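You operate a simulated robot arm through the tools that you are given. There is no shell and no other tool. Be economical: measure what you need, move in short steps, check, and stop when the job is done.

You are at the controls of a simulated robot arm. One attempt, no reset.

## Task
Level the hardness stand with the green foot knob.
Fine: till the bench level on the test table reads 0.0; free the lock knob for it, lock it again and put the level back.
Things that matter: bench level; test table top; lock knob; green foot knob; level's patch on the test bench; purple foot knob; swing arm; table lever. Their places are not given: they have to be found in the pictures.

The check looks at the end state, three seconds after you hand in, the way a careful person would. Anything else that was tipped, shoved, dropped, spilled or broken makes it a failure.

## Robot
A 6-joint arm with a two-finger parallel gripper, fixed in place. Base frame: the origin is at the foot of the arm, x ahead of it, y to its left, z up; the work surface is at about z = 0. Lengths are in cm, angles in rad, forces in N, time in s.
With the tool pointing down near the work surface it reaches from about 14 to 58 cm from the base axis. Its first joint turns from -1.152 to 1.152 rad. Payload 2.1 kg.
The TCP is the grasp point between the finger pads, 3 cm short of the fingertips. In the tool frame z runs along the fingers and y along their closing line. The gripper opens to 9.4 cm. The fingers are 2.8 cm wide and 1 cm thick; the gripper's body (5 by 9.6 cm) begins 5.5 cm behind the TCP.
Orientation is that of the tool frame in the base frame, as a unit quaternion [w, x, y, z]. With the fingers straight down and closing along the base's y, the tool's x points along the base's -x, its y along +y and its z along -z.

## Interface
- The arm moves only by the tool step_arm. Its argument "moves" is a list that holds one entry, the list of rows, each a list of 7 numbers: the turn, a rotation vector about the tool's x, y, z in units of 5 degrees (1.0 is 5 degrees), then the shift along the tool's x, y, z in units of 30 mm (1.0 is 30 mm), then the gripper command, from -1 (fully open) to 1 (shut), values between in proportion. In form: [[[wx, wy, wz, x, y, z, jaw], ...]]. A call has 1 to 20 rows; each row shifts and turns the commanded pose from where the row before left it, along the tool's axes as they then stand. A call with a number of a shift or a turn outside -1 to 1 is refused whole. Rows are played at 5 a second. More than 5 cm and 0.15 rad between two rows, or a gripper value outside its range, and nothing of the call is played. Where a pose cannot be reached the arm comes as near as it can. A force on the tool above 40 N (or 10 N above the force at the start of the call, whichever is more), or a blocked arm, ends the call early, and 0.2 s more pass. The fingers move at their own pace (about 7.2 cm/s each) and stop on an object; they squeeze with about 23 N. The grip force told is the motor's: it shows also when the fingers shut on nothing. Time passes only in rows, and 0.2 s behind the last, so rows that do not move let the fingers close. The reply holds the time, the measured pose of the TCP, the force on the tool along the base axes, the opening and the grip force, in the units named above and with some noise.
- Cameras (640 x 400 px; columns grow to the right, rows downward): "scene" is fixed at [6.57, -36.24, 48.5]; the picture's right is [0.84, -0.55, 0.00], its down [-0.29, -0.44, -0.85] and it looks along [0.47, 0.71, -0.52] (base axes); focal length 271 px, centre (320, 200). "wrist" rides on the gripper at [-3.7, 0, -5.8] in the tool frame; the picture's right is [0.00, -1.00, 0.00], its down [0.97, 0.00, -0.24] and it looks along [0.24, 0.00, 0.97] (tool axes); focal length 218 px, centre (320, 200).
- camera(camera): a new picture of that camera. It takes no simulated time.
- measure_at(camera, pixels): for up to 12 pixels [column, row] of the newest picture of that camera ("zoom" is the newest enlarged one), the place [x, y, z] in the base frame of the surface seen there, good to about 0.3 cm, but the place of the scene camera against the robot may be out by one fixed shift of up to 2.5 cm in any direction. It takes no simulated time.
- enlarge(camera, box): a new picture of the part [left, top, right, bottom] of that camera's present view, enlarged. It takes no simulated time.
- hand_in(): hands the job in; it is judged then, once.

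Keep the steps short. Do not move on a guess: measure, check each grasp and each placing, and mend mistakes. In all there are 80 turns and 46 pictures (those below and enlarged ones count). Leave the gripper open and the arm clear of the work at the hand-in unless told otherwise, and finish with a single line.

The tools are called after "Emit:" as name(argument=value, ...) on one line, values as JSON. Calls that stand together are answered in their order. step_arm: Moves the arm, as the interface text tells. Its arguments: {"type":"object","properties":{"moves":{"type":"array","items":{"type":"array","items":{"type":"array","items":{"type":"number"}}}}},"required":["moves"]} The other tools are called the same way: camera (camera) takes a picture; measure_at (camera, pixels) gives the place of the surface under pixels of a picture; enlarge (camera, box) takes an enlarged picture of a part of a camera's view; hand_in () hands the job in.

At the start:

```text
time: 0.0
tcp_pos: [28.71, 0.09, 37.25]
tool_rot: [0.001, 0.0, 1.0, 0.001]
wrist_force: [0.9, -0.2, -0.3]
width: 9.37
finger_force: 0.0
```

scene: 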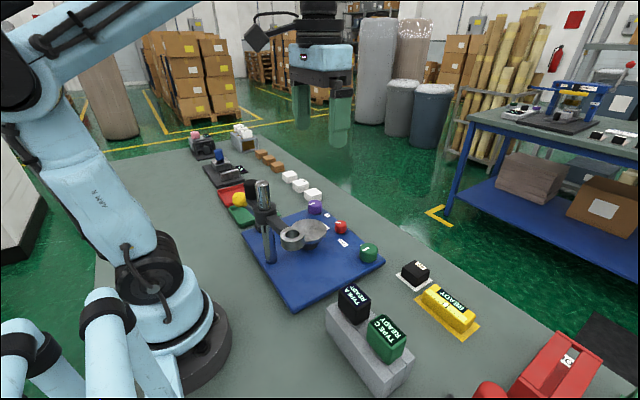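
wrist: 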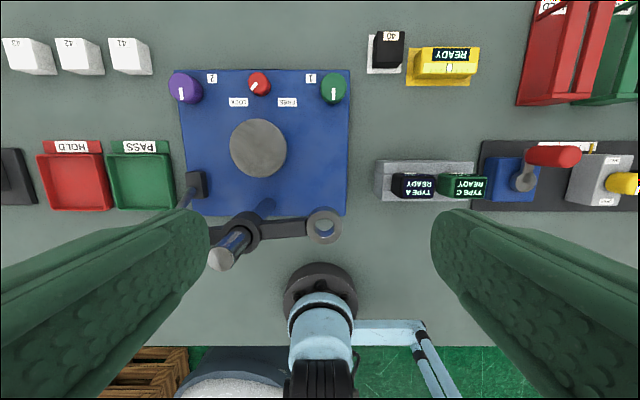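

I start by looking closely at the stand in the wrist view (blue plate, around pixels 170-350, 60-270) and at the level and its patch (around 360-490, 20-100).

Emit:
enlarge(camera="wrist", box=[160, 50, 370, 280])

Emit:
enlarge(camera="wrist", box=[350, 10, 500, 210])

Emit:
enlarge(camera="scene", box=[220, 170, 480, 330])

Emit:
measure_at(camera="wrist", pixels=[[258, 148], [259, 83], [333, 86], [184, 86], [388, 45], [447, 62], [372, 70], [323, 228], [228, 250], [196, 183], [300, 190], [404, 70]])

```text
1.74 times, centred on (265, 165) of wrist
```

zoom: 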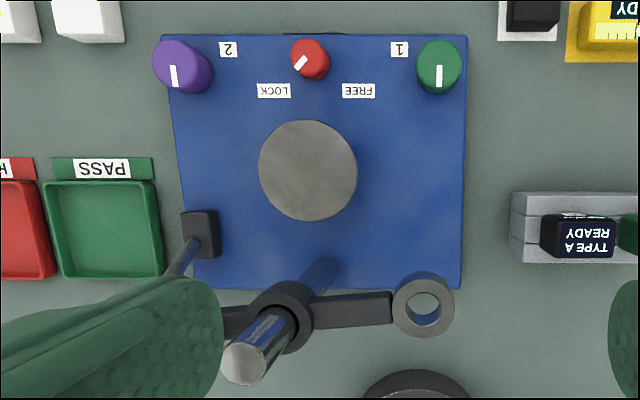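

```text
2.00 times, centred on (425, 110) of wrist
```

zoom: 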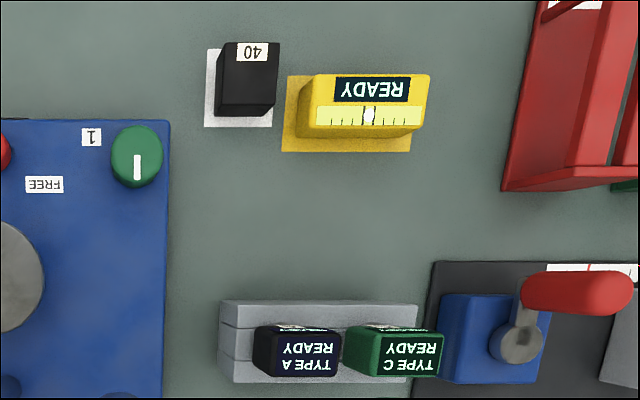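

```text
2.46 times, centred on (350, 250) of scene
```

zoom: 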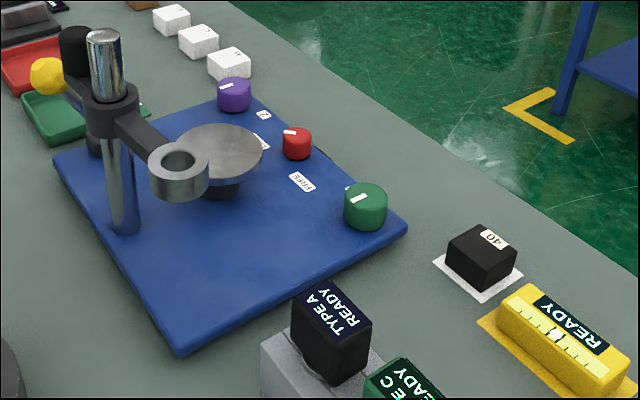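

```text
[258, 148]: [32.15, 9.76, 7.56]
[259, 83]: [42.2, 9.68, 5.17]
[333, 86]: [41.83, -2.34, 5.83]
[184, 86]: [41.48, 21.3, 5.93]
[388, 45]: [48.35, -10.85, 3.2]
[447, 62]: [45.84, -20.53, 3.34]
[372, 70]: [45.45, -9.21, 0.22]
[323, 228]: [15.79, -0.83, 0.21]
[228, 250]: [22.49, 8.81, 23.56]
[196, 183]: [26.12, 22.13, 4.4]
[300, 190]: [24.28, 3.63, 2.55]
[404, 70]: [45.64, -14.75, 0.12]
```

The yellow block is the bench level (about (46,-20), z up to 3.3) on its yellow patch; the red lock knob is at (42,10), green at (42,-2), purple at (41.5,21), and the table top at (32,10), z 7.6. The lock pointer is at LOCK. Next I move over the level, high up, still unrotated.

Emit:
step_arm(moves=[[[0, 0, 0, -0.65, -0.85, 0.6, -1], [0, 0, 0, -0.65, -0.85, 0.6, -1], [0, 0, 0, -0.65, -0.85, 0.6, -1], [0, 0, 0, -0.65, -0.85, 0.6, -1], [0, 0, 0, -0.65, -0.85, 0.6, -1], [0, 0, 0, -0.65, -0.85, 0.6, -1], [0, 0, 0, -0.65, -0.85, 0.6, -1], [0, 0, 0, -0.65, -0.85, 0.6, -1], [0, 0, 0, 0, 0, 0, -1]]])

Emit:
camera(camera="wrist")

```text
time: 2.0
tcp_pos: [44.36, -20.43, 22.8]
tool_rot: [0.001, 0.0, 1.0, 0.001]
wrist_force: [0.6, 0.2, -0.2]
width: 9.42
finger_force: 0.1
```

```text
40 pictures are left
```

wrist: 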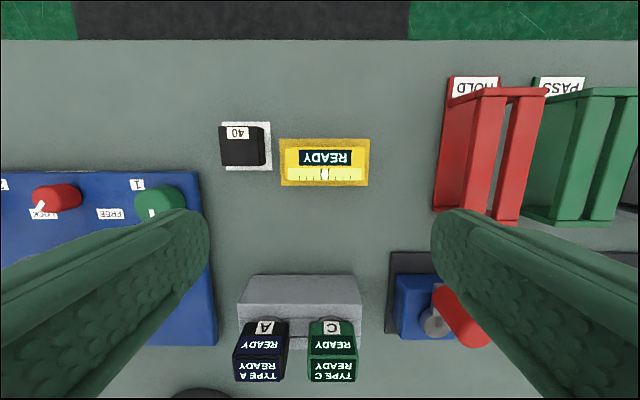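

The level spans about (285-364, 145-183). I measure its corners, the patch corners and the neighbouring bin.

Emit:
measure_at(camera="wrist", pixels=[[289, 150], [361, 150], [288, 178], [361, 178], [325, 164], [282, 141], [367, 141], [282, 184], [368, 184], [440, 200], [450, 90], [257, 162]])

Emit:
enlarge(camera="wrist", box=[260, 120, 390, 201])

```text
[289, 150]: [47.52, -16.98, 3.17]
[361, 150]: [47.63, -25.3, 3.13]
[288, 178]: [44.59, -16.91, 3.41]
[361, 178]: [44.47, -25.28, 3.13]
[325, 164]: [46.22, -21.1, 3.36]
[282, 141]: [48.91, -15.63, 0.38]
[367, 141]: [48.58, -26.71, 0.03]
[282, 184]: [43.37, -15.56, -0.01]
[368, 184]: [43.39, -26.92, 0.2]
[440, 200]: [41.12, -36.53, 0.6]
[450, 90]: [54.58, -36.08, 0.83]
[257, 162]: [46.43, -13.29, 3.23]
```

```text
4.92 times, centred on (325, 160) of wrist
```

zoom: 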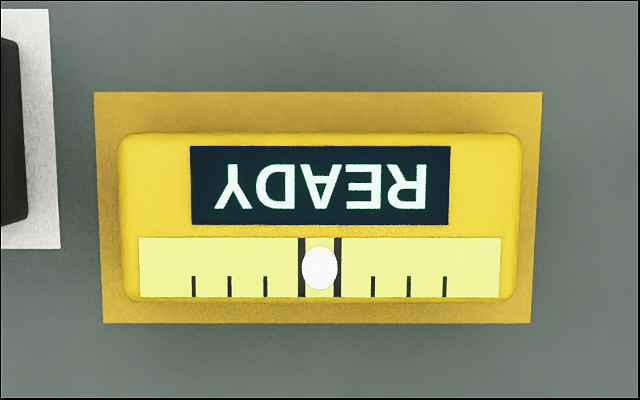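

The level is about 9 x 3.8 cm, centre (46.1,-21.2), top z 3.3, so I'll grip it across x. I turn the tool 90° about its axis at this height.

Emit:
step_arm(moves=[[[0, 0, 1, 0, 0, 0, -1], [0, 0, 1, 0, 0, 0, -1], [0, 0, 1, 0, 0, 0, -1], [0, 0, 1, 0, 0, 0, -1], [0, 0, 1, 0, 0, 0, -1], [0, 0, 1, 0, 0, 0, -1], [0, 0, 1, 0, 0, 0, -1], [0, 0, 1, 0, 0, 0, -1], [0, 0, 1, 0, 0, 0, -1], [0, 0, 1, 0, 0, 0, -1], [0, 0, 1, 0, 0, 0, -1], [0, 0, 1, 0, 0, 0, -1], [0, 0, 1, 0, 0, 0, -1], [0, 0, 1, 0, 0, 0, -1], [0, 0, 1, 0, 0, 0, -1], [0, 0, 1, 0, 0, 0, -1], [0, 0, 1, 0, 0, 0, -1], [0, 0, 1, 0, 0, 0, -1], [0, 0, 0, 0, 0, 0, -1]]])

```text
time: 6.0
tcp_pos: [44.37, -20.27, 22.83]
tool_rot: [0.0, 0.708, 0.707, 0.001]
wrist_force: [0.0, 0.0, 1.2]
width: 9.39
finger_force: 0.0
```

Tool is now closing along x. I centre over (46.1,-21.2) and descend to z≈10, then check.

Emit:
step_arm(moves=[[[0, 0, 0, -0.31, 0.577, 0, -1], [0, 0, 0, 0, 0, 0.85, -1], [0, 0, 0, 0, 0, 0.85, -1], [0, 0, 0, 0, 0, 0.85, -1], [0, 0, 0, 0, 0, 0.85, -1], [0, 0, 0, 0, 0, 0.85, -1], [0, 0, 0, 0, 0, 0, -1]]])

Emit:
camera(camera="wrist")

```text
time: 7.6
tcp_pos: [46.12, -21.2, 10.06]
tool_rot: [0.0, 0.707, 0.707, 0.001]
wrist_force: [0.0, 0.2, 0.2]
width: 9.36
finger_force: 0.2
```

```text
38 pictures are left
```

wrist: 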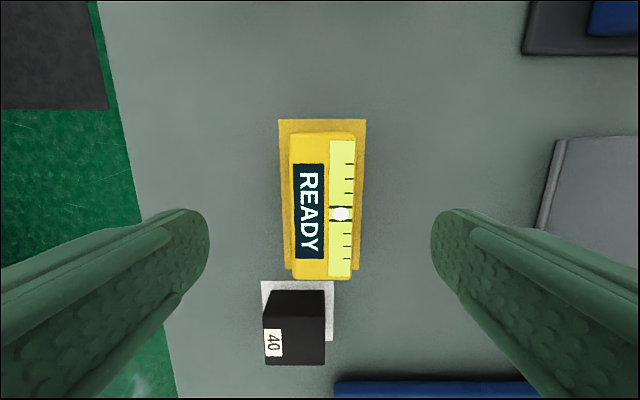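

Centred between the fingers (level at columns 289-357). I descend to TCP z≈3.9 and close.

Emit:
step_arm(moves=[[[0, 0, 0, 0, 0, 0.7, -1], [0, 0, 0, 0, 0, 0.7, -1], [0, 0, 0, 0, 0, 0.65, -1], [0, 0, 0, 0, 0, 0, -1], [0, 0, 0, 0, 0, 0, 1], [0, 0, 0, 0, 0, 0, 1], [0, 0, 0, 0, 0, 0, 1], [0, 0, 0, 0, 0, 0, 1]]])

```text
time: 9.4
tcp_pos: [46.23, -21.1, 3.98]
tool_rot: [0.0, 0.707, 0.707, 0.001]
wrist_force: [-0.9, 0.2, 0.0]
width: 3.97
finger_force: 22.5
```

Gripped at width 3.97 with 22.5 N. I lift straight up to z≈22.

Emit:
step_arm(moves=[[[0, 0, 0, 0, 0, -0.3, 1], [0, 0, 0, 0, 0, -0.8, 1], [0, 0, 0, 0, 0, -0.8, 1], [0, 0, 0, 0, 0, -1, 1], [0, 0, 0, 0, 0, -1, 1], [0, 0, 0, 0, 0, -1, 1], [0, 0, 0, 0, 0, -1, 1], [0, 0, 0, 0, 0, 0, 1]]])

Emit:
camera(camera="scene")

```text
time: 11.2
tcp_pos: [46.22, -21.29, 21.59]
tool_rot: [0.0, 0.707, 0.707, 0.001]
wrist_force: [-0.1, 0.7, -1.0]
width: 4.0
finger_force: 23.2
```

```text
37 pictures are left
```

scene: 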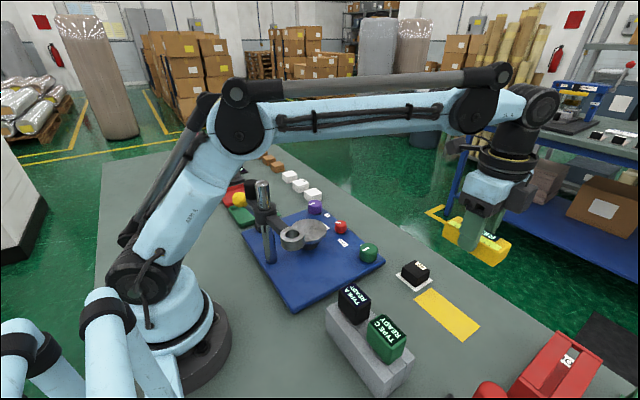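

Level is held well. I measure, in the scene view, the patch corners (to find the scene shift), the table rim, column and ring.

Emit:
measure_at(camera="scene", pixels=[[431, 290], [479, 326], [463, 340], [416, 303], [297, 232], [326, 233], [313, 222], [312, 242], [263, 183], [269, 250], [291, 240], [448, 314]])

Emit:
enlarge(camera="scene", box=[220, 170, 400, 282])

```text
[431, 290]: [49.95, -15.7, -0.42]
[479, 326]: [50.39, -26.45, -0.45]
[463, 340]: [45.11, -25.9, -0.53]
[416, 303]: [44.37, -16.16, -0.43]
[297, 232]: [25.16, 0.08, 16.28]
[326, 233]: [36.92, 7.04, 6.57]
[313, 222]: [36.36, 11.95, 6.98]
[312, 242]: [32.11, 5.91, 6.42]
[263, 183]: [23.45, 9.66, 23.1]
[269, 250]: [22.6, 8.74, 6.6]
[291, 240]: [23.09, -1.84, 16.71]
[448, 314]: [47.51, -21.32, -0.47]
```

```text
3.56 times, centred on (310, 226) of scene
```

zoom: 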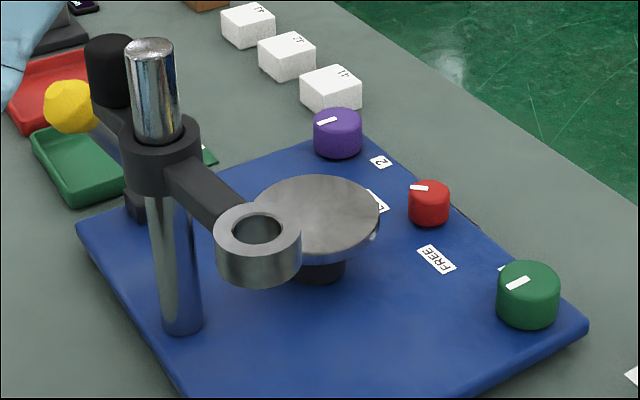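

The scene camera is shifted by about (+1.4, 0, -0.5). Column at about (22,9), ring near (22.5,-1); the table at (32.1,9.8) is clear of them. I carry the level at z≈21.6 to above the table.

Emit:
step_arm(moves=[[[0, 0, 0, 0.796, -0.361, 0, 1], [0, 0, 0, 0.796, -0.361, 0, 1], [0, 0, 0, 0.796, -0.361, 0, 1], [0, 0, 0, 0.796, -0.361, 0, 1], [0, 0, 0, 0.796, -0.361, 0, 1], [0, 0, 0, 0.796, -0.361, 0, 1], [0, 0, 0, 0.796, -0.361, 0, 1], [0, 0, 0, 0.796, -0.361, 0, 1], [0, 0, 0, 0.796, -0.361, 0, 1], [0, 0, 0, 0.796, -0.361, 0, 1], [0, 0, 0, 0.796, -0.361, 0, 1], [0, 0, 0, 0.796, -0.361, 0, 1], [0, 0, 0, 0.796, -0.361, 0, 1], [0, 0, 0, 0, 0, 0, 1]]])

Emit:
camera(camera="wrist")

Emit:
camera(camera="scene")

```text
time: 14.2
tcp_pos: [31.93, 9.9, 21.55]
tool_rot: [0.0, 0.707, 0.707, 0.001]
wrist_force: [-0.8, -0.9, -0.7]
width: 3.95
finger_force: 23.3
```

```text
35 pictures are left
```

wrist: 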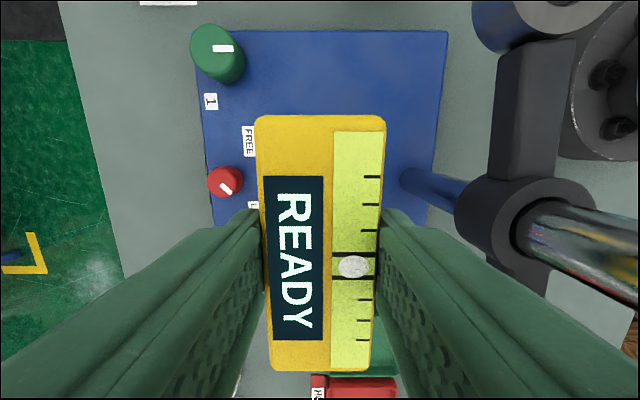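

```text
34 pictures are left
```

scene: 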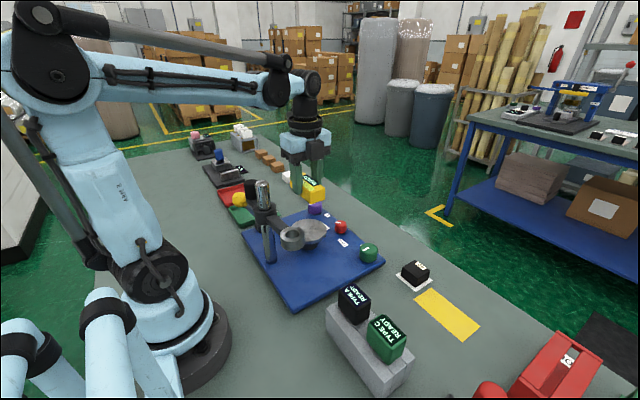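

Forearm is well above the column and nothing's near. I descend to z≈12.4, with a small centre correction.

Emit:
step_arm(moves=[[[0, 0, 0, -0.05, 0.07, 0.6, 1], [0, 0, 0, 0, 0, 0.6, 1], [0, 0, 0, 0, 0, 0.6, 1], [0, 0, 0, 0, 0, 0.6, 1], [0, 0, 0, 0, 0, 0.65, 1], [0, 0, 0, 0, 0, 0, 1]]])

Emit:
enlarge(camera="scene", box=[230, 150, 390, 250])

```text
time: 15.6
tcp_pos: [32.17, 9.56, 12.48]
tool_rot: [0.0, 0.707, 0.707, 0.002]
wrist_force: [-0.1, 0.4, -1.7]
width: 3.95
finger_force: 23.4
```

```text
4.00 times, centred on (310, 200) of scene
```

zoom: 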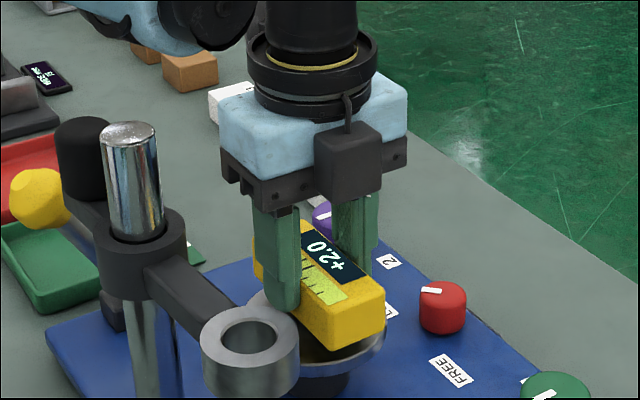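

The level just above the table already reads +2.0. I lower in 1.5 mm steps watching the force.

Emit:
step_arm(moves=[[[0, 0, 0, 0, 0, 0.06, 1], [0, 0, 0, 0, 0, 0.06, 1], [0, 0, 0, 0, 0, 0.06, 1], [0, 0, 0, 0, 0, 0.06, 1], [0, 0, 0, 0, 0, 0, 1]]])

```text
time: 16.8
tcp_pos: [32.14, 9.81, 11.67]
tool_rot: [0.0, 0.707, 0.707, 0.002]
wrist_force: [0.4, 0.1, -1.5]
width: 3.95
finger_force: 22.3
```

No contact yet; I go on in 1 mm steps.

Emit:
step_arm(moves=[[[0, 0, 0, 0, 0, 0.03, 1], [0, 0, 0, 0, 0, 0.03, 1], [0, 0, 0, 0, 0, 0, 1]]])

Emit:
enlarge(camera="scene", box=[280, 195, 344, 235])

```text
time: 17.6
tcp_pos: [32.27, 9.63, 11.66]
tool_rot: [0.0, 0.708, 0.707, 0.001]
wrist_force: [0.2, 0.0, -2.1]
width: 3.96
finger_force: 23.3
```

```text
10.00 times, centred on (312, 215) of scene
```

zoom: 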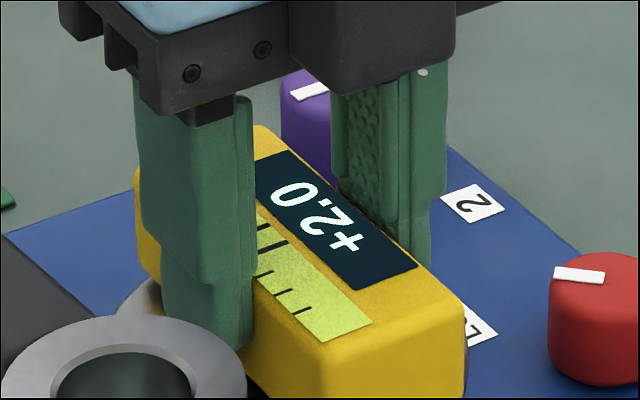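

No force change yet; two more 1 mm steps.

Emit:
step_arm(moves=[[[0, 0, 0, 0, 0, 0.03, 1], [0, 0, 0, 0, 0, 0.03, 1], [0, 0, 0, 0, 0, 0, 1]]])

```text
time: 18.4
tcp_pos: [32.27, 9.69, 11.4]
tool_rot: [0.0, 0.707, 0.707, 0.002]
wrist_force: [0.6, 0.5, -1.5]
width: 3.93
finger_force: 22.9
```

Emit:
step_arm(moves=[[[0, 0, 0, 0, 0, 0.03, 1], [0, 0, 0, 0, 0, 0.03, 1], [0, 0, 0, 0, 0, 0, 1]]])

Emit:
enlarge(camera="scene", box=[280, 205, 344, 245])

```text
time: 19.2
tcp_pos: [32.23, 9.86, 11.31]
tool_rot: [0.0, 0.707, 0.707, 0.001]
wrist_force: [-0.4, 0.3, 33.4]
width: 3.97
finger_force: 23.2
```

```text
10.00 times, centred on (312, 225) of scene
```

zoom: 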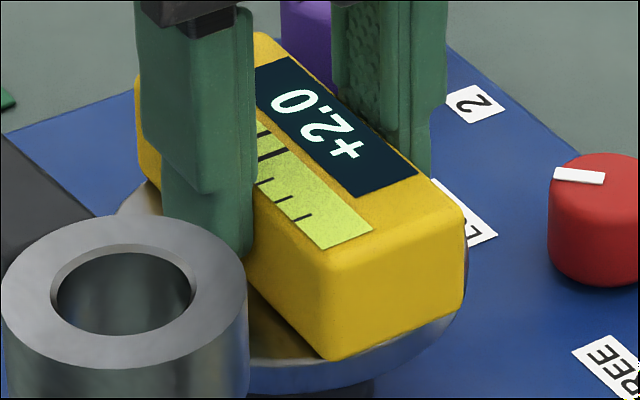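

Firm contact (33 N). I back off half a millimetre, open to about 6 cm, and rise straight up.

Emit:
step_arm(moves=[[[0, 0, 0, 0, 0, -0.02, 1], [0, 0, 0, 0, 0, 0, -0.3], [0, 0, 0, 0, 0, 0, -0.3], [0, 0, 0, 0, 0, 0, -0.3], [0, 0, 0, 0, 0, -0.4, -0.3], [0, 0, 0, 0, 0, -0.6, -0.3], [0, 0, 0, 0, 0, -0.8, -0.3], [0, 0, 0, 0, 0, -0.8, -0.3], [0, 0, 0, 0, 0, -0.8, -0.3], [0, 0, 0, 0, 0, 0, -0.3]]])

Emit:
camera(camera="wrist")

```text
time: 21.4
tcp_pos: [32.27, 9.72, 21.45]
tool_rot: [0.0, 0.707, 0.708, 0.001]
wrist_force: [0.0, 1.3, 0.3]
width: 6.12
finger_force: 0.0
```

```text
30 pictures are left
```

wrist: 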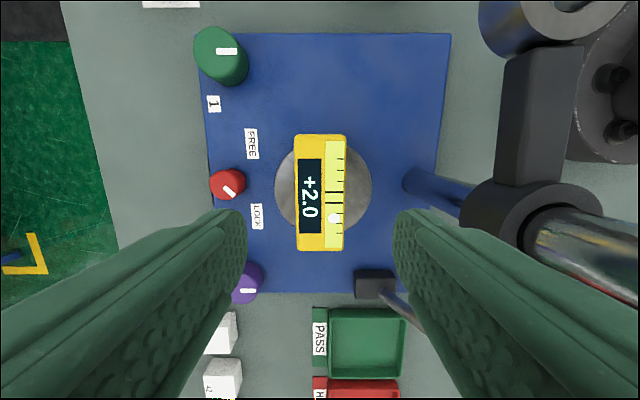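

The level sits centred and stable, reading +2.0. The lock pointer (224,187)-(234,196) points to LOCK; FREE is a quarter turn counter-clockwise. I measure the two knobs.

Emit:
enlarge(camera="wrist", box=[180, 10, 308, 240])

Emit:
measure_at(camera="wrist", pixels=[[229, 192], [238, 183], [222, 184], [234, 196], [221, 193], [227, 51], [216, 52], [236, 51], [227, 42], [215, 82], [218, 170], [207, 188]])

```text
1.74 times, centred on (244, 125) of wrist
```

zoom: 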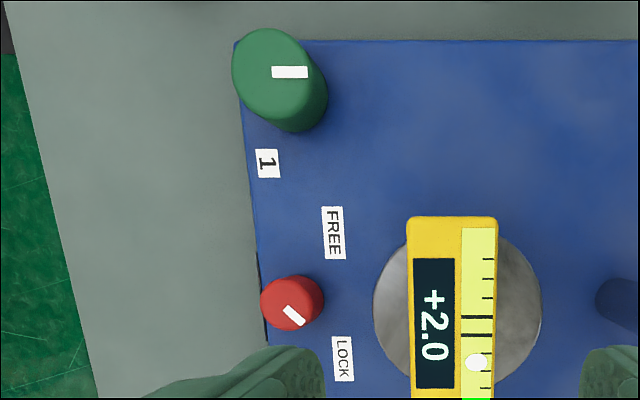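

```text
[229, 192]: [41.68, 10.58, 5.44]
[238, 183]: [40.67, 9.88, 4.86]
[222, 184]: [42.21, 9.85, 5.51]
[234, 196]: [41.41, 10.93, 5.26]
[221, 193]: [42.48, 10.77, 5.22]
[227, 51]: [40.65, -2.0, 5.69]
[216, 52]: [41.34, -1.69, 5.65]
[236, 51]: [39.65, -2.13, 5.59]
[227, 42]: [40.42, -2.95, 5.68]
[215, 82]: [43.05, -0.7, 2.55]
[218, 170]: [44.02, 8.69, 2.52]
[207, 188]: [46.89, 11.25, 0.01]
```

Next I move over the lock knob (about (42,10)) at z≈15 and look straight down on it.

Emit:
step_arm(moves=[[[0, 0, 0, 0.02, 0.8, 0, -0.3], [0, 0, 0, 0.02, 0.8, 0, -0.3], [0, 0, 0, 0.02, 0.8, 0, -0.3], [0, 0, 0, 0.02, 0.84, 0, -0.3], [0, 0, 0, 0, 0, 0.7, -0.3], [0, 0, 0, 0, 0, 0.7, -0.3], [0, 0, 0, 0, 0, 0.7, -0.3], [0, 0, 0, 0, 0, 0, -0.3]]])

Emit:
camera(camera="wrist")

```text
time: 23.2
tcp_pos: [42.01, 9.84, 15.15]
tool_rot: [0.0, 0.707, 0.707, 0.002]
wrist_force: [-0.1, -1.0, -0.4]
width: 6.1
finger_force: 0.0
```

```text
28 pictures are left
```

wrist: 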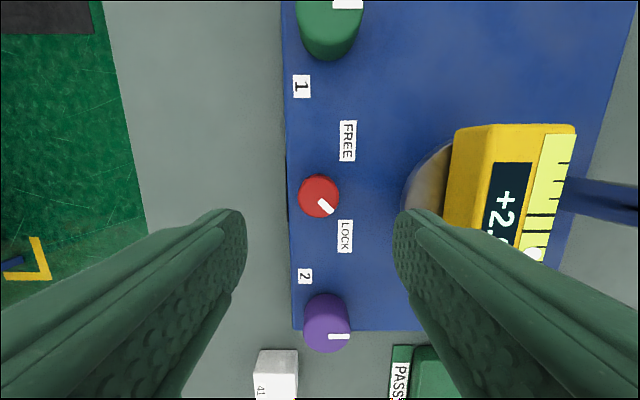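

The knob (319,196) is right beneath the TCP (expected row 198). I narrow the jaws to 4.5 cm, go down to z≈6.8, and close on it.

Emit:
step_arm(moves=[[[0, 0, 0, -0.04, 0, 0.5, 0.04], [0, 0, 0, 0, 0, 0.6, 0.04], [0, 0, 0, 0, 0, 0.6, 0.04], [0, 0, 0, 0, 0, 0.6, 0.04], [0, 0, 0, 0, 0, 0.48, 0.04], [0, 0, 0, 0, 0, 0, 0.04], [0, 0, 0, 0, 0, 0, 1], [0, 0, 0, 0, 0, 0, 1], [0, 0, 0, 0, 0, 0, 1], [0, 0, 0, 0, 0, 0, 1]]])

```text
time: 25.4
tcp_pos: [42.1, 9.91, 6.81]
tool_rot: [0.002, 0.707, 0.707, 0.003]
wrist_force: [23.6, 1.3, -19.3]
width: 3.13
finger_force: 45.0
```

The grip shows a sideways force of 23.6 N along x: off centre towards +x. I open, shift 2 mm in +x and close again.

Emit:
step_arm(moves=[[[0, 0, 0, 0, 0, 0, 0.1], [0, 0, 0, 0, 0, 0, 0.1], [0, 0, 0, 0, 0.07, 0, 0.1], [0, 0, 0, 0, 0, 0, 0.1], [0, 0, 0, 0, 0, 0, 0.5], [0, 0, 0, 0, 0, 0, 1], [0, 0, 0, 0, 0, 0, 1], [0, 0, 0, 0, 0, 0, 1]]])

```text
time: 27.2
tcp_pos: [42.25, 9.78, 6.88]
tool_rot: [0.001, 0.707, 0.707, -0.001]
wrist_force: [-9.8, -1.1, 3.0]
width: 3.13
finger_force: 45.3
```

Nearly centred; I nudge back half a millimetre and begin turning counter-clockwise (seen from above), 30° first.

Emit:
step_arm(moves=[[[0, 0, 0, 0, -0.02, 0, 1], [0, 0, -1, 0, 0, 0, 1], [0, 0, -1, 0, 0, 0, 1], [0, 0, -1, 0, 0, 0, 1], [0, 0, -1, 0, 0, 0, 1], [0, 0, -1, 0, 0, 0, 1], [0, 0, -1, 0, 0, 0, 1], [0, 0, 0, 0, 0, 0, 1]]])

Emit:
camera(camera="wrist")

```text
time: 29.0
tcp_pos: [42.25, 9.91, 6.95]
tool_rot: [0.003, 0.499, 0.866, 0.003]
wrist_force: [23.6, -2.3, -4.8]
width: 3.14
finger_force: 44.7
```

```text
27 pictures are left
```

wrist: 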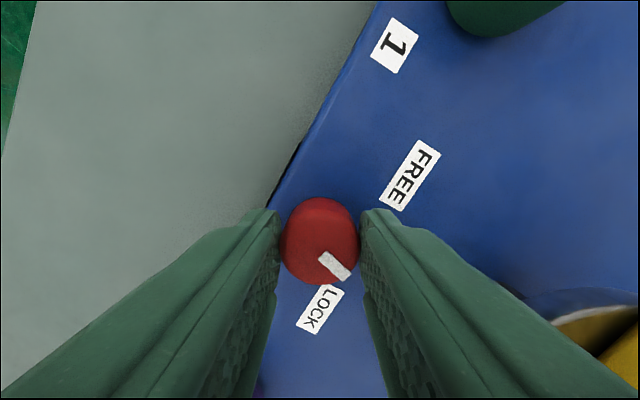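

The knob turns with the gripper (pointer stays fixed in the picture while labels turned 30°). I turn 60° more.

Emit:
step_arm(moves=[[[0, 0, -1, 0, 0, 0, 1], [0, 0, -1, 0, 0, 0, 1], [0, 0, -1, 0, 0, 0, 1], [0, 0, -1, 0, 0, 0, 1], [0, 0, -1, 0, 0, 0, 1], [0, 0, -1, 0, 0, 0, 1], [0, 0, -1, 0, 0, 0, 1], [0, 0, -1, 0, 0, 0, 1], [0, 0, -1, 0, 0, 0, 1], [0, 0, -1, 0, 0, 0, 1], [0, 0, -1, 0, 0, 0, 1], [0, 0, -1, 0, 0, 0, 1], [0, 0, 0, 0, 0, 0, 1]]])

Emit:
camera(camera="wrist")

```text
time: 31.8
tcp_pos: [42.34, 9.99, 7.02]
tool_rot: [0.005, -0.001, 1.0, 0.003]
wrist_force: [24.8, 14.0, 18.7]
width: 3.17
finger_force: 45.5
```

```text
26 pictures are left
```

wrist: 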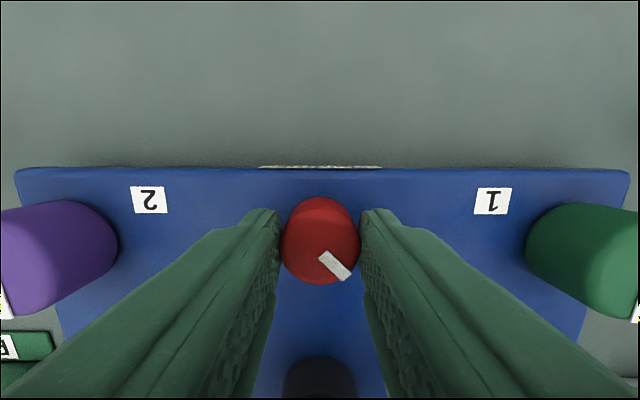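

The pointer now points to FREE (lower right, -x/-y), a full 90°. I open gently and rise, and check pointer and reading.

Emit:
step_arm(moves=[[[0, 0, 0, 0, 0, 0, 0.6], [0, 0, 0, 0, 0, 0, 0], [0, 0, 0, 0, 0, 0, 0], [0, 0, 0, 0, 0, -0.5, 0], [0, 0, 0, 0, 0, -0.7, 0], [0, 0, 0, 0, 0, -0.7, 0], [0, 0, 0, 0, 0, -0.7, 0], [0, 0, 0, 0, 0, 0, 0]]])

Emit:
camera(camera="wrist")

```text
time: 33.6
tcp_pos: [42.18, 9.87, 14.64]
tool_rot: [0.001, 0.0, 1.0, 0.0]
wrist_force: [-0.6, 0.1, -0.5]
width: 4.68
finger_force: 0.1
```

```text
25 pictures are left
```

wrist: 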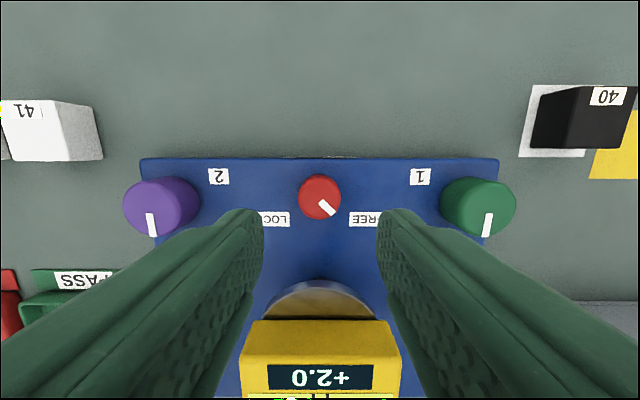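

FREE it is. I move above the green knob next; first measure its top.

Emit:
measure_at(camera="wrist", pixels=[[488, 206], [460, 206], [510, 206], [488, 184], [500, 195], [487, 230], [319, 195], [336, 195], [303, 195]])

```text
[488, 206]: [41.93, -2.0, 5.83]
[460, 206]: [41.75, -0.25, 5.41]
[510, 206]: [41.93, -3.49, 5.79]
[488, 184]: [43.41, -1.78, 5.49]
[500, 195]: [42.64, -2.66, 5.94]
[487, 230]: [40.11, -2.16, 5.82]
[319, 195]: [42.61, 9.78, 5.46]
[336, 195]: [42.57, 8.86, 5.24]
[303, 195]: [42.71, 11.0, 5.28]
```

Green knob centre about (41.9,-2.0), top z 5.8. I move above it at z≈14.6 and look.

Emit:
step_arm(moves=[[[0, 0, 0, 0.02, -0.8, 0, -0.2], [0, 0, 0, 0.02, -0.8, 0, -0.2], [0, 0, 0, 0.02, -0.8, 0, -0.2], [0, 0, 0, 0.02, -0.8, 0, -0.2], [0, 0, 0, 0, -0.76, 0, -0.2], [0, 0, 0, 0, 0, 0, -0.2]]])

Emit:
camera(camera="wrist")

```text
time: 35.0
tcp_pos: [41.93, -2.34, 14.51]
tool_rot: [0.001, -0.001, 1.0, 0.0]
wrist_force: [0.7, -0.3, -0.6]
width: 5.66
finger_force: 0.1
```

```text
24 pictures are left
```

wrist: 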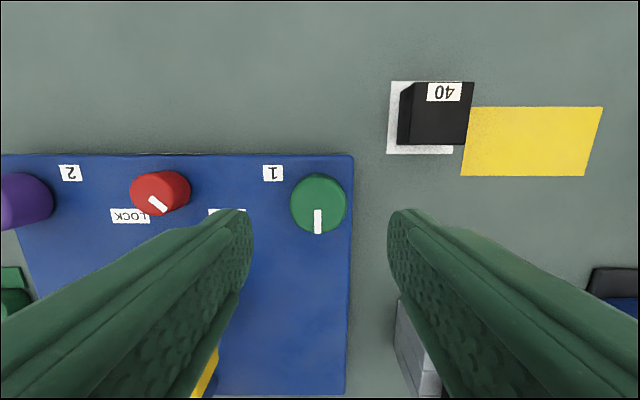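

Green knob is centred at (319,203). I go down to z≈7, close on it and check forces.

Emit:
step_arm(moves=[[[0, 0, 0, 0.02, 0.02, 0.6, -0.1], [0, 0, 0, 0, 0, 0.6, -0.1], [0, 0, 0, 0, 0, 0.6, -0.1], [0, 0, 0, 0, 0, 0.7, -0.1], [0, 0, 0, 0, 0, 0, -0.1], [0, 0, 0, 0, 0, 0, 0.3], [0, 0, 0, 0, 0, 0, 1], [0, 0, 0, 0, 0, 0, 1], [0, 0, 0, 0, 0, 0, 1]]])

Emit:
camera(camera="scene")

```text
time: 37.0
tcp_pos: [41.9, -2.05, 7.21]
tool_rot: [0.001, 0.0, 1.0, 0.001]
wrist_force: [1.2, 0.2, -14.5]
width: 4.14
finger_force: 44.6
```

```text
23 pictures are left
```

scene: 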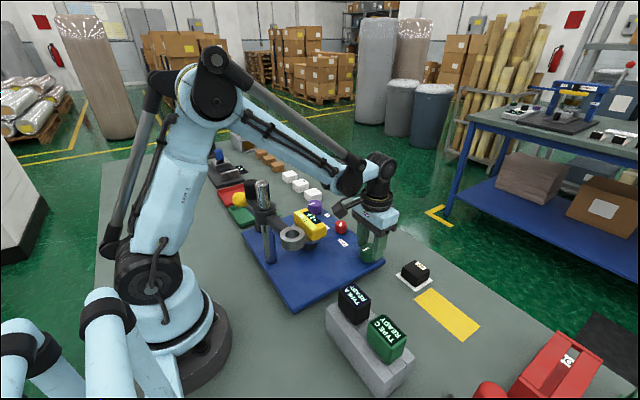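

Gripped centred (width 4.14), and the level at (310,222) is visible to the scene camera. I turn 30° clockwise as a trial and read.

Emit:
step_arm(moves=[[[0, 0, 1, 0, 0, 0, 1], [0, 0, 1, 0, 0, 0, 1], [0, 0, 1, 0, 0, 0, 1], [0, 0, 1, 0, 0, 0, 1], [0, 0, 1, 0, 0, 0, 1], [0, 0, 1, 0, 0, 0, 1], [0, 0, 0, 0, 0, 0, 1]]])

Emit:
enlarge(camera="scene", box=[270, 195, 398, 275])

```text
time: 38.6
tcp_pos: [41.76, -2.12, 7.17]
tool_rot: [0.001, 0.26, 0.966, -0.003]
wrist_force: [-3.8, -28.7, -3.4]
width: 4.17
finger_force: 45.1
```

```text
5.00 times, centred on (334, 235) of scene
```

zoom: 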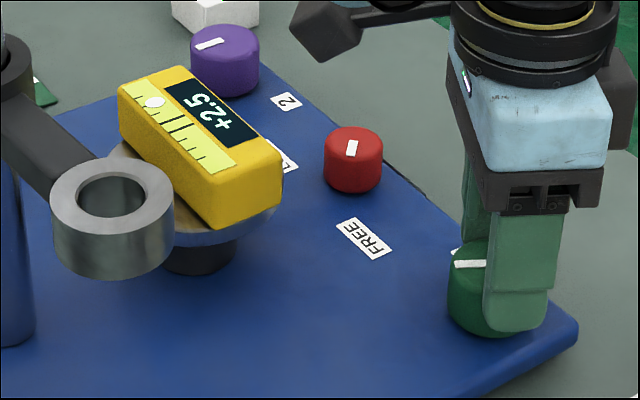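

Wrong way: 30° clockwise raised it to +2.5 (0.5 per 30°). So I turn counter-clockwise, 150° altogether from here; first 90°, and read.

Emit:
step_arm(moves=[[[0, 0, -1, 0, 0, 0, 1], [0, 0, -1, 0, 0, 0, 1], [0, 0, -1, 0, 0, 0, 1], [0, 0, -1, 0, 0, 0, 1], [0, 0, -1, 0, 0, 0, 1], [0, 0, -1, 0, 0, 0, 1], [0, 0, -1, 0, 0, 0, 1], [0, 0, -1, 0, 0, 0, 1], [0, 0, -1, 0, 0, 0, 1], [0, 0, -1, 0, 0, 0, 1], [0, 0, -1, 0, 0, 0, 1], [0, 0, -1, 0, 0, 0, 1], [0, 0, -1, 0, 0, 0, 1], [0, 0, -1, 0, 0, 0, 1], [0, 0, -1, 0, 0, 0, 1], [0, 0, -1, 0, 0, 0, 1], [0, 0, -1, 0, 0, 0, 1], [0, 0, -1, 0, 0, 0, 1], [0, 0, 0, 0, 0, 0, 1]]])

Emit:
enlarge(camera="scene", box=[270, 195, 398, 275])

```text
time: 42.2
tcp_pos: [41.6, -1.76, 7.28]
tool_rot: [0.0, -0.458, 0.889, 0.004]
wrist_force: [-3.4, 1.6, 2.3]
width: 4.17
finger_force: 45.1
stopped in row 18: the force on the tool passed its limit (the readings are from after the stop); the commanded pose is now the measured one
```

```text
5.00 times, centred on (334, 235) of scene
```

zoom: 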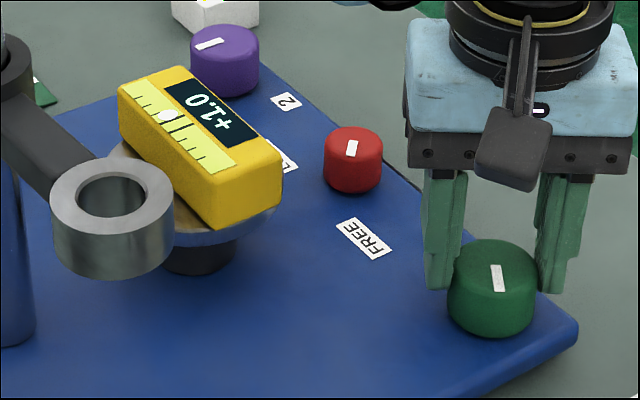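

+1.0 as expected; the call stopped on force but the strain is now gone. I re-seat the grip (open, recentre to (41.9,-2.05), close) and turn 30° more.

Emit:
step_arm(moves=[[[0, 0, 0, 0, 0, 0, -0.1], [0, 0, 0, 0, 0, 0, -0.1], [0, 0, 0, 0, 0, 0, -0.1]]])

Emit:
camera(camera="wrist")

```text
time: 43.0
tcp_pos: [41.75, -1.81, 7.25]
tool_rot: [0.0, -0.458, 0.889, 0.004]
wrist_force: [0.1, -0.2, 1.4]
width: 5.17
finger_force: 0.1
```

```text
20 pictures are left
```

wrist: 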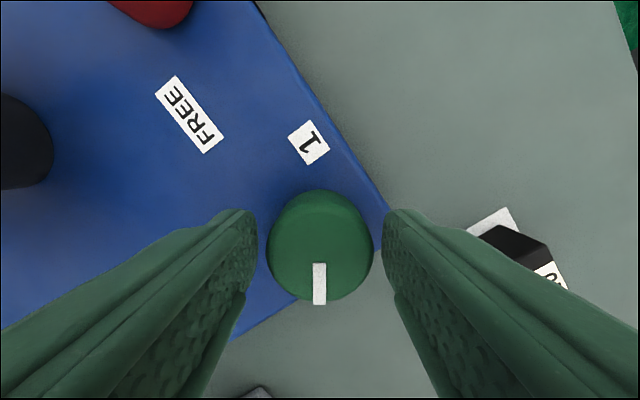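

Knob is centred. I close and turn another 45° counter-clockwise.

Emit:
step_arm(moves=[[[0, 0, 0, 0, 0, 0, 0.3], [0, 0, 0, 0, 0, 0, 1], [0, 0, 0, 0, 0, 0, 1], [0, 0, 0, 0, 0, 0, 1], [0, 0, -1, 0, 0, 0, 1], [0, 0, -1, 0, 0, 0, 1], [0, 0, -1, 0, 0, 0, 1], [0, 0, -1, 0, 0, 0, 1], [0, 0, -1, 0, 0, 0, 1], [0, 0, -1, 0, 0, 0, 1], [0, 0, -1, 0, 0, 0, 1], [0, 0, -1, 0, 0, 0, 1], [0, 0, -1, 0, 0, 0, 1], [0, 0, 0, 0, 0, 0, 1]]])

Emit:
enlarge(camera="scene", box=[270, 195, 398, 275])

```text
time: 46.0
tcp_pos: [41.42, -1.71, 7.22]
tool_rot: [0.002, 0.764, -0.645, -0.008]
wrist_force: [-31.5, 12.0, 16.8]
width: 4.15
finger_force: 45.5
```

```text
5.00 times, centred on (334, 235) of scene
```

zoom: 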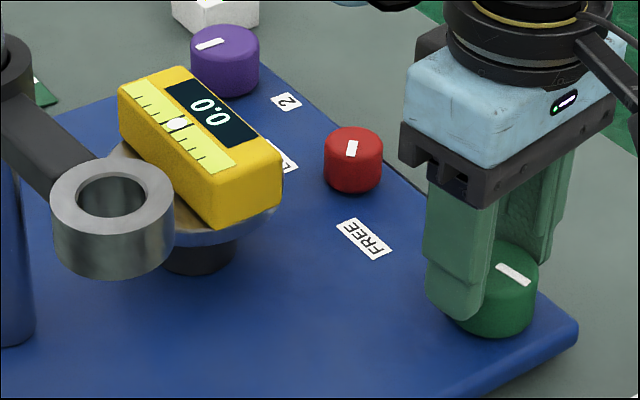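

It reads 0.0 already. I let go, wait 2 s for things to settle, and read again.

Emit:
step_arm(moves=[[[0, 0, 0, 0, 0, 0, 0.3], [0, 0, 0, 0, 0, 0, -0.1], [0, 0, 0, 0, 0, 0, -0.1], [0, 0, 0, 0, 0, 0, -0.1], [0, 0, 0, 0, 0, 0, -0.1], [0, 0, 0, 0, 0, 0, -0.1], [0, 0, 0, 0, 0, 0, -0.1], [0, 0, 0, 0, 0, 0, -0.1], [0, 0, 0, 0, 0, 0, -0.1], [0, 0, 0, 0, 0, 0, -0.1], [0, 0, 0, 0, 0, 0, -0.1]]])

Emit:
enlarge(camera="scene", box=[285, 200, 337, 240])

```text
time: 48.4
tcp_pos: [41.7, -1.73, 7.23]
tool_rot: [-0.001, 0.763, -0.646, -0.004]
wrist_force: [-0.2, 0.1, -1.0]
width: 5.16
finger_force: 0.0
```

```text
10.00 times, centred on (311, 220) of scene
```

zoom: 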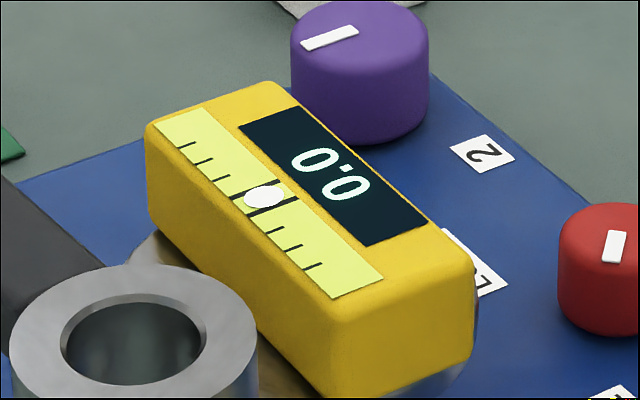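

Steady 0.0 with the bubble centred. I rise, go over to the lock knob at z≈14.7, and look down.

Emit:
step_arm(moves=[[[0, 0, 0, 0, 0, -0.5, -0.1], [0, 0, 0, 0, 0, -0.7, -0.1], [0, 0, 0, 0, 0, -0.7, -0.1], [0, 0, 0, 0, 0, -0.6, -0.1], [0, 0, 0, -0.758, -0.16, 0, 0.04], [0, 0, 0, -0.758, -0.16, 0, 0.04], [0, 0, 0, -0.758, -0.16, 0, 0.04], [0, 0, 0, -0.758, -0.16, 0, 0.04], [0, 0, 0, -0.758, -0.16, 0, 0.04], [0, 0, 0, 0, 0, 0, 0.04]]])

Emit:
camera(camera="wrist")

```text
time: 50.6
tcp_pos: [42.23, 9.72, 14.62]
tool_rot: [-0.001, 0.763, -0.646, -0.004]
wrist_force: [-0.4, -0.1, -0.1]
width: 4.54
finger_force: 0.1
```

```text
17 pictures are left
```

wrist: 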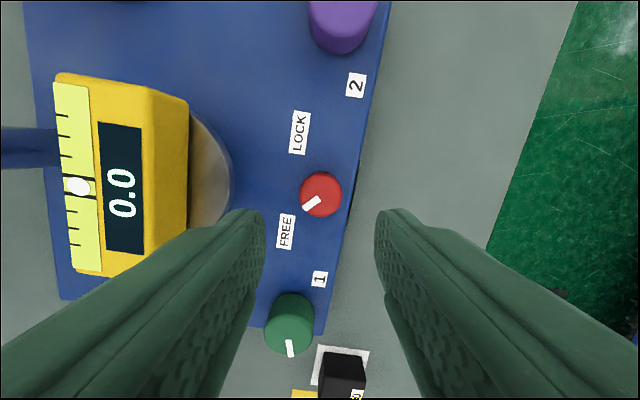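

Display 0.0, knob at (321,195), about 3 mm towards the picture's top from the TCP. I correct, descend to z≈6.8 and close.

Emit:
step_arm(moves=[[[0, 0, 0, -0.08, -0.01, 0.5, 0.04], [0, 0, 0, 0, 0, 0.6, 0.04], [0, 0, 0, 0, 0, 0.6, 0.04], [0, 0, 0, 0, 0, 0.6, 0.04], [0, 0, 0, 0, 0, 0.3, 0.04], [0, 0, 0, 0, 0, 0, 0.04], [0, 0, 0, 0, 0, 0, 0.3], [0, 0, 0, 0, 0, 0, 1], [0, 0, 0, 0, 0, 0, 1], [0, 0, 0, 0, 0, 0, 1]]])

```text
time: 52.8
tcp_pos: [42.29, 9.96, 6.95]
tool_rot: [-0.001, 0.763, -0.646, -0.003]
wrist_force: [-10.0, -2.3, -7.0]
width: 3.14
finger_force: 44.6
```

Gripped (width 3.14), small side force. I nudge half a millimetre and turn 90° clockwise back to LOCK.

Emit:
step_arm(moves=[[[0, 0, 0, 0, 0.02, 0, 1], [0, 0, 1, 0, 0, 0, 1], [0, 0, 1, 0, 0, 0, 1], [0, 0, 1, 0, 0, 0, 1], [0, 0, 1, 0, 0, 0, 1], [0, 0, 1, 0, 0, 0, 1], [0, 0, 1, 0, 0, 0, 1], [0, 0, 1, 0, 0, 0, 1], [0, 0, 1, 0, 0, 0, 1], [0, 0, 1, 0, 0, 0, 1], [0, 0, 1, 0, 0, 0, 1], [0, 0, 1, 0, 0, 0, 1], [0, 0, 1, 0, 0, 0, 1], [0, 0, 1, 0, 0, 0, 1], [0, 0, 1, 0, 0, 0, 1], [0, 0, 1, 0, 0, 0, 1], [0, 0, 1, 0, 0, 0, 1], [0, 0, 1, 0, 0, 0, 1], [0, 0, 1, 0, 0, 0, 1], [0, 0, 0, 0, 0, 0, 1]]])

Emit:
camera(camera="wrist")

```text
time: 57.0
tcp_pos: [42.27, 9.94, 7.0]
tool_rot: [-0.001, -0.082, 0.997, 0.001]
wrist_force: [15.3, -17.9, 29.5]
width: 3.14
finger_force: 44.6
```

```text
16 pictures are left
```

wrist: 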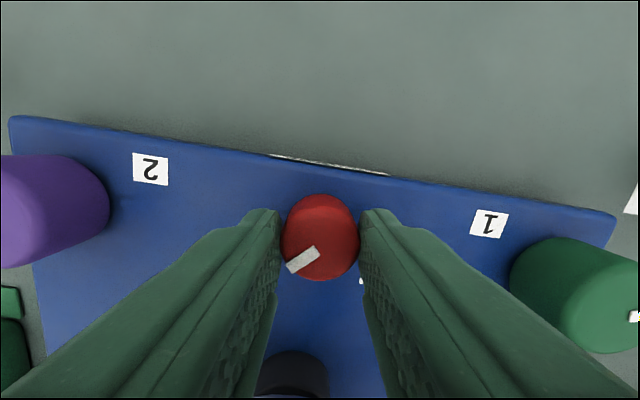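

Pointer is back to the lower left (LOCK). I open, rise and compare.

Emit:
step_arm(moves=[[[0, 0, 0, 0, 0, 0, 0.6], [0, 0, 0, 0, 0, 0, 0], [0, 0, 0, 0, 0, 0, 0], [0, 0, 1, 0, 0, -0.5, 0], [0, 0, 0.88, 0, 0, -0.7, 0], [0, 0, 0, 0, 0, -0.7, 0], [0, 0, 0, 0, 0, -0.7, 0], [0, 0, 0, 0, 0, -0.8, 0], [0, 0, 0, 0, 0, -0.8, 0], [0, 0, 0, 0, 0, 0, 0]]])

Emit:
camera(camera="wrist")

```text
time: 59.2
tcp_pos: [42.26, 9.97, 19.82]
tool_rot: [-0.003, 0.0, 1.0, 0.004]
wrist_force: [-0.4, 0.0, -0.3]
width: 4.71
finger_force: 0.0
```

```text
15 pictures are left
```

wrist: 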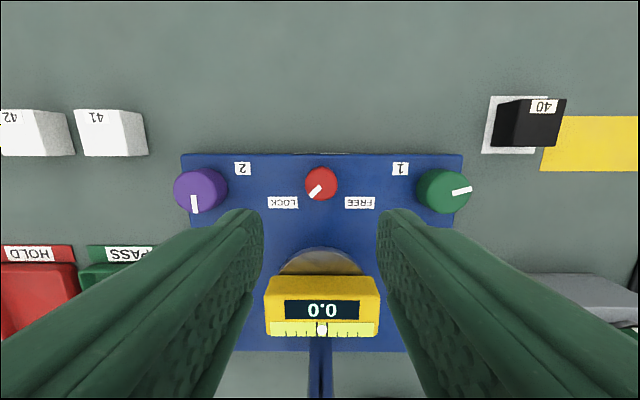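

Locked, and the display still reads 0.0. One close look at pointer and bubble.

Emit:
enlarge(camera="wrist", box=[250, 150, 390, 350])

Emit:
measure_at(camera="wrist", pixels=[[268, 281], [374, 281], [268, 333], [375, 333], [321, 295]])

```text
2.00 times, centred on (320, 250) of wrist
```

zoom: 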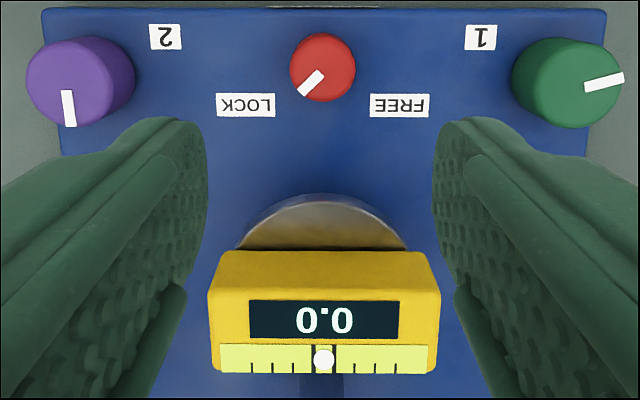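

```text
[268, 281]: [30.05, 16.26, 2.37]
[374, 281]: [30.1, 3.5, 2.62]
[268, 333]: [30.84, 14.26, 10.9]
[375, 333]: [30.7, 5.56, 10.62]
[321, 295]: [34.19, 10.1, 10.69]
```

Lock is set and the bubble centred. I turn the tool back 90° here to close along x for the level.

Emit:
step_arm(moves=[[[0, 0, 1, 0, 0, 0, -0.3], [0, 0, 1, 0, 0, 0, -0.3], [0, 0, 1, 0, 0, 0, -0.3], [0, 0, 1, 0, 0, 0, -0.3], [0, 0, 1, 0, 0, 0, -0.3], [0, 0, 1, 0, 0, 0, -0.3], [0, 0, 1, 0, 0, 0, -0.3], [0, 0, 1, 0, 0, 0, -0.3], [0, 0, 1, 0, 0, 0, -0.3], [0, 0, 1, 0, 0, 0, -0.3], [0, 0, 1, 0, 0, 0, -0.3], [0, 0, 1, 0, 0, 0, -0.3], [0, 0, 1, 0, 0, 0, -0.3], [0, 0, 1, 0, 0, 0, -0.3], [0, 0, 1, 0, 0, 0, -0.3], [0, 0, 1, 0, 0, 0, -0.3], [0, 0, 1, 0, 0, 0, -0.3], [0, 0, 1, 0, 0, 0, -0.3], [0, 0, 0, 0, 0, 0, -0.3]]])

```text
time: 63.2
tcp_pos: [42.16, 10.04, 19.5]
tool_rot: [-0.004, 0.707, 0.708, 0.001]
wrist_force: [0.2, -0.7, 0.1]
width: 6.11
finger_force: 0.0
```

Now across to above the level at z≈19.5.

Emit:
step_arm(moves=[[[0, 0, 0, -0.02, -0.83, 0, -0.3], [0, 0, 0, -0.02, -0.83, 0, -0.3], [0, 0, 0, -0.02, -0.83, 0, -0.3], [0, 0, 0, -0.02, -0.82, 0, -0.3], [0, 0, 0, 0, 0, 0, -0.3]]])

Emit:
camera(camera="wrist")

```text
time: 64.4
tcp_pos: [32.18, 9.73, 19.63]
tool_rot: [-0.004, 0.707, 0.707, 0.001]
wrist_force: [-0.2, 0.5, -0.2]
width: 6.1
finger_force: 0.0
```

```text
13 pictures are left
```

wrist: 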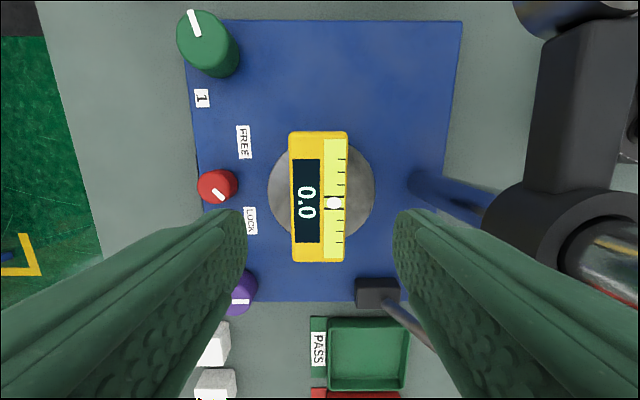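

Aligned over the level (columns 289-348). I descend to z≈11.5 and grip.

Emit:
step_arm(moves=[[[0, 0, 0, 0, 0, 0.6, -0.3], [0, 0, 0, 0, 0, 0.6, -0.3], [0, 0, 0, 0, 0, 0.6, -0.3], [0, 0, 0, 0, 0, 0.5, -0.3], [0, 0, 0, 0, 0, 0.39, -0.3], [0, 0, 0, 0, 0, 0, -0.3], [0, 0, 0, 0, 0, 0, 0], [0, 0, 0, 0, 0, 0, 1], [0, 0, 0, 0, 0, 0, 1], [0, 0, 0, 0, 0, 0, 1]]])

```text
time: 66.6
tcp_pos: [32.27, 9.92, 11.55]
tool_rot: [-0.004, 0.706, 0.708, 0.001]
wrist_force: [0.1, -0.2, 0.3]
width: 3.93
finger_force: 23.1
```

Gripped without side force. I lift straight up to z≈21.5.

Emit:
step_arm(moves=[[[0, 0, 0, 0, 0, -0.2, 1], [0, 0, 0, 0, 0, -0.5, 1], [0, 0, 0, 0, 0, -0.7, 1], [0, 0, 0, 0, 0, -0.7, 1], [0, 0, 0, 0, 0, -0.7, 1], [0, 0, 0, 0, 0, -0.55, 1], [0, 0, 0, 0, 0, 0, 1]]])

Emit:
camera(camera="wrist")

```text
time: 68.2
tcp_pos: [32.14, 9.81, 21.49]
tool_rot: [-0.005, 0.707, 0.708, 0.001]
wrist_force: [0.1, -0.6, -1.2]
width: 3.95
finger_force: 23.4
```

```text
12 pictures are left
```

wrist: 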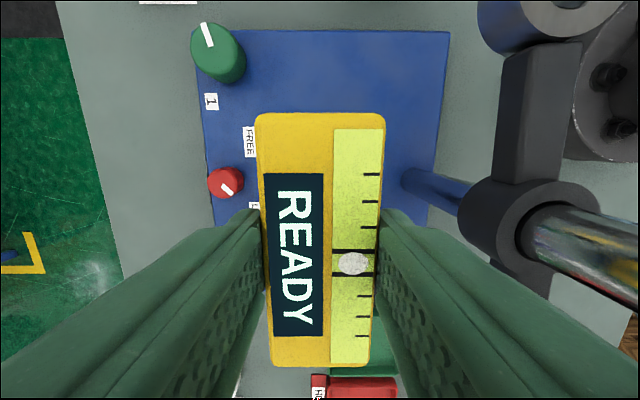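

Level held straight. I carry it back over its patch (46.15,-21.15).

Emit:
step_arm(moves=[[[0, 0, 0, -0.794, 0.359, 0, 1], [0, 0, 0, -0.794, 0.359, 0, 1], [0, 0, 0, -0.794, 0.359, 0, 1], [0, 0, 0, -0.794, 0.359, 0, 1], [0, 0, 0, -0.794, 0.359, 0, 1], [0, 0, 0, -0.794, 0.359, 0, 1], [0, 0, 0, -0.794, 0.359, 0, 1], [0, 0, 0, -0.794, 0.359, 0, 1], [0, 0, 0, -0.794, 0.359, 0, 1], [0, 0, 0, -0.794, 0.359, 0, 1], [0, 0, 0, -0.794, 0.359, 0, 1], [0, 0, 0, -0.794, 0.359, 0, 1], [0, 0, 0, -0.794, 0.359, 0, 1], [0, 0, 0, 0, 0, 0, 1]]])

```text
time: 71.2
tcp_pos: [46.44, -21.26, 21.22]
tool_rot: [-0.004, 0.707, 0.708, 0.0]
wrist_force: [1.1, -1.2, -2.1]
width: 3.95
finger_force: 23.3
```

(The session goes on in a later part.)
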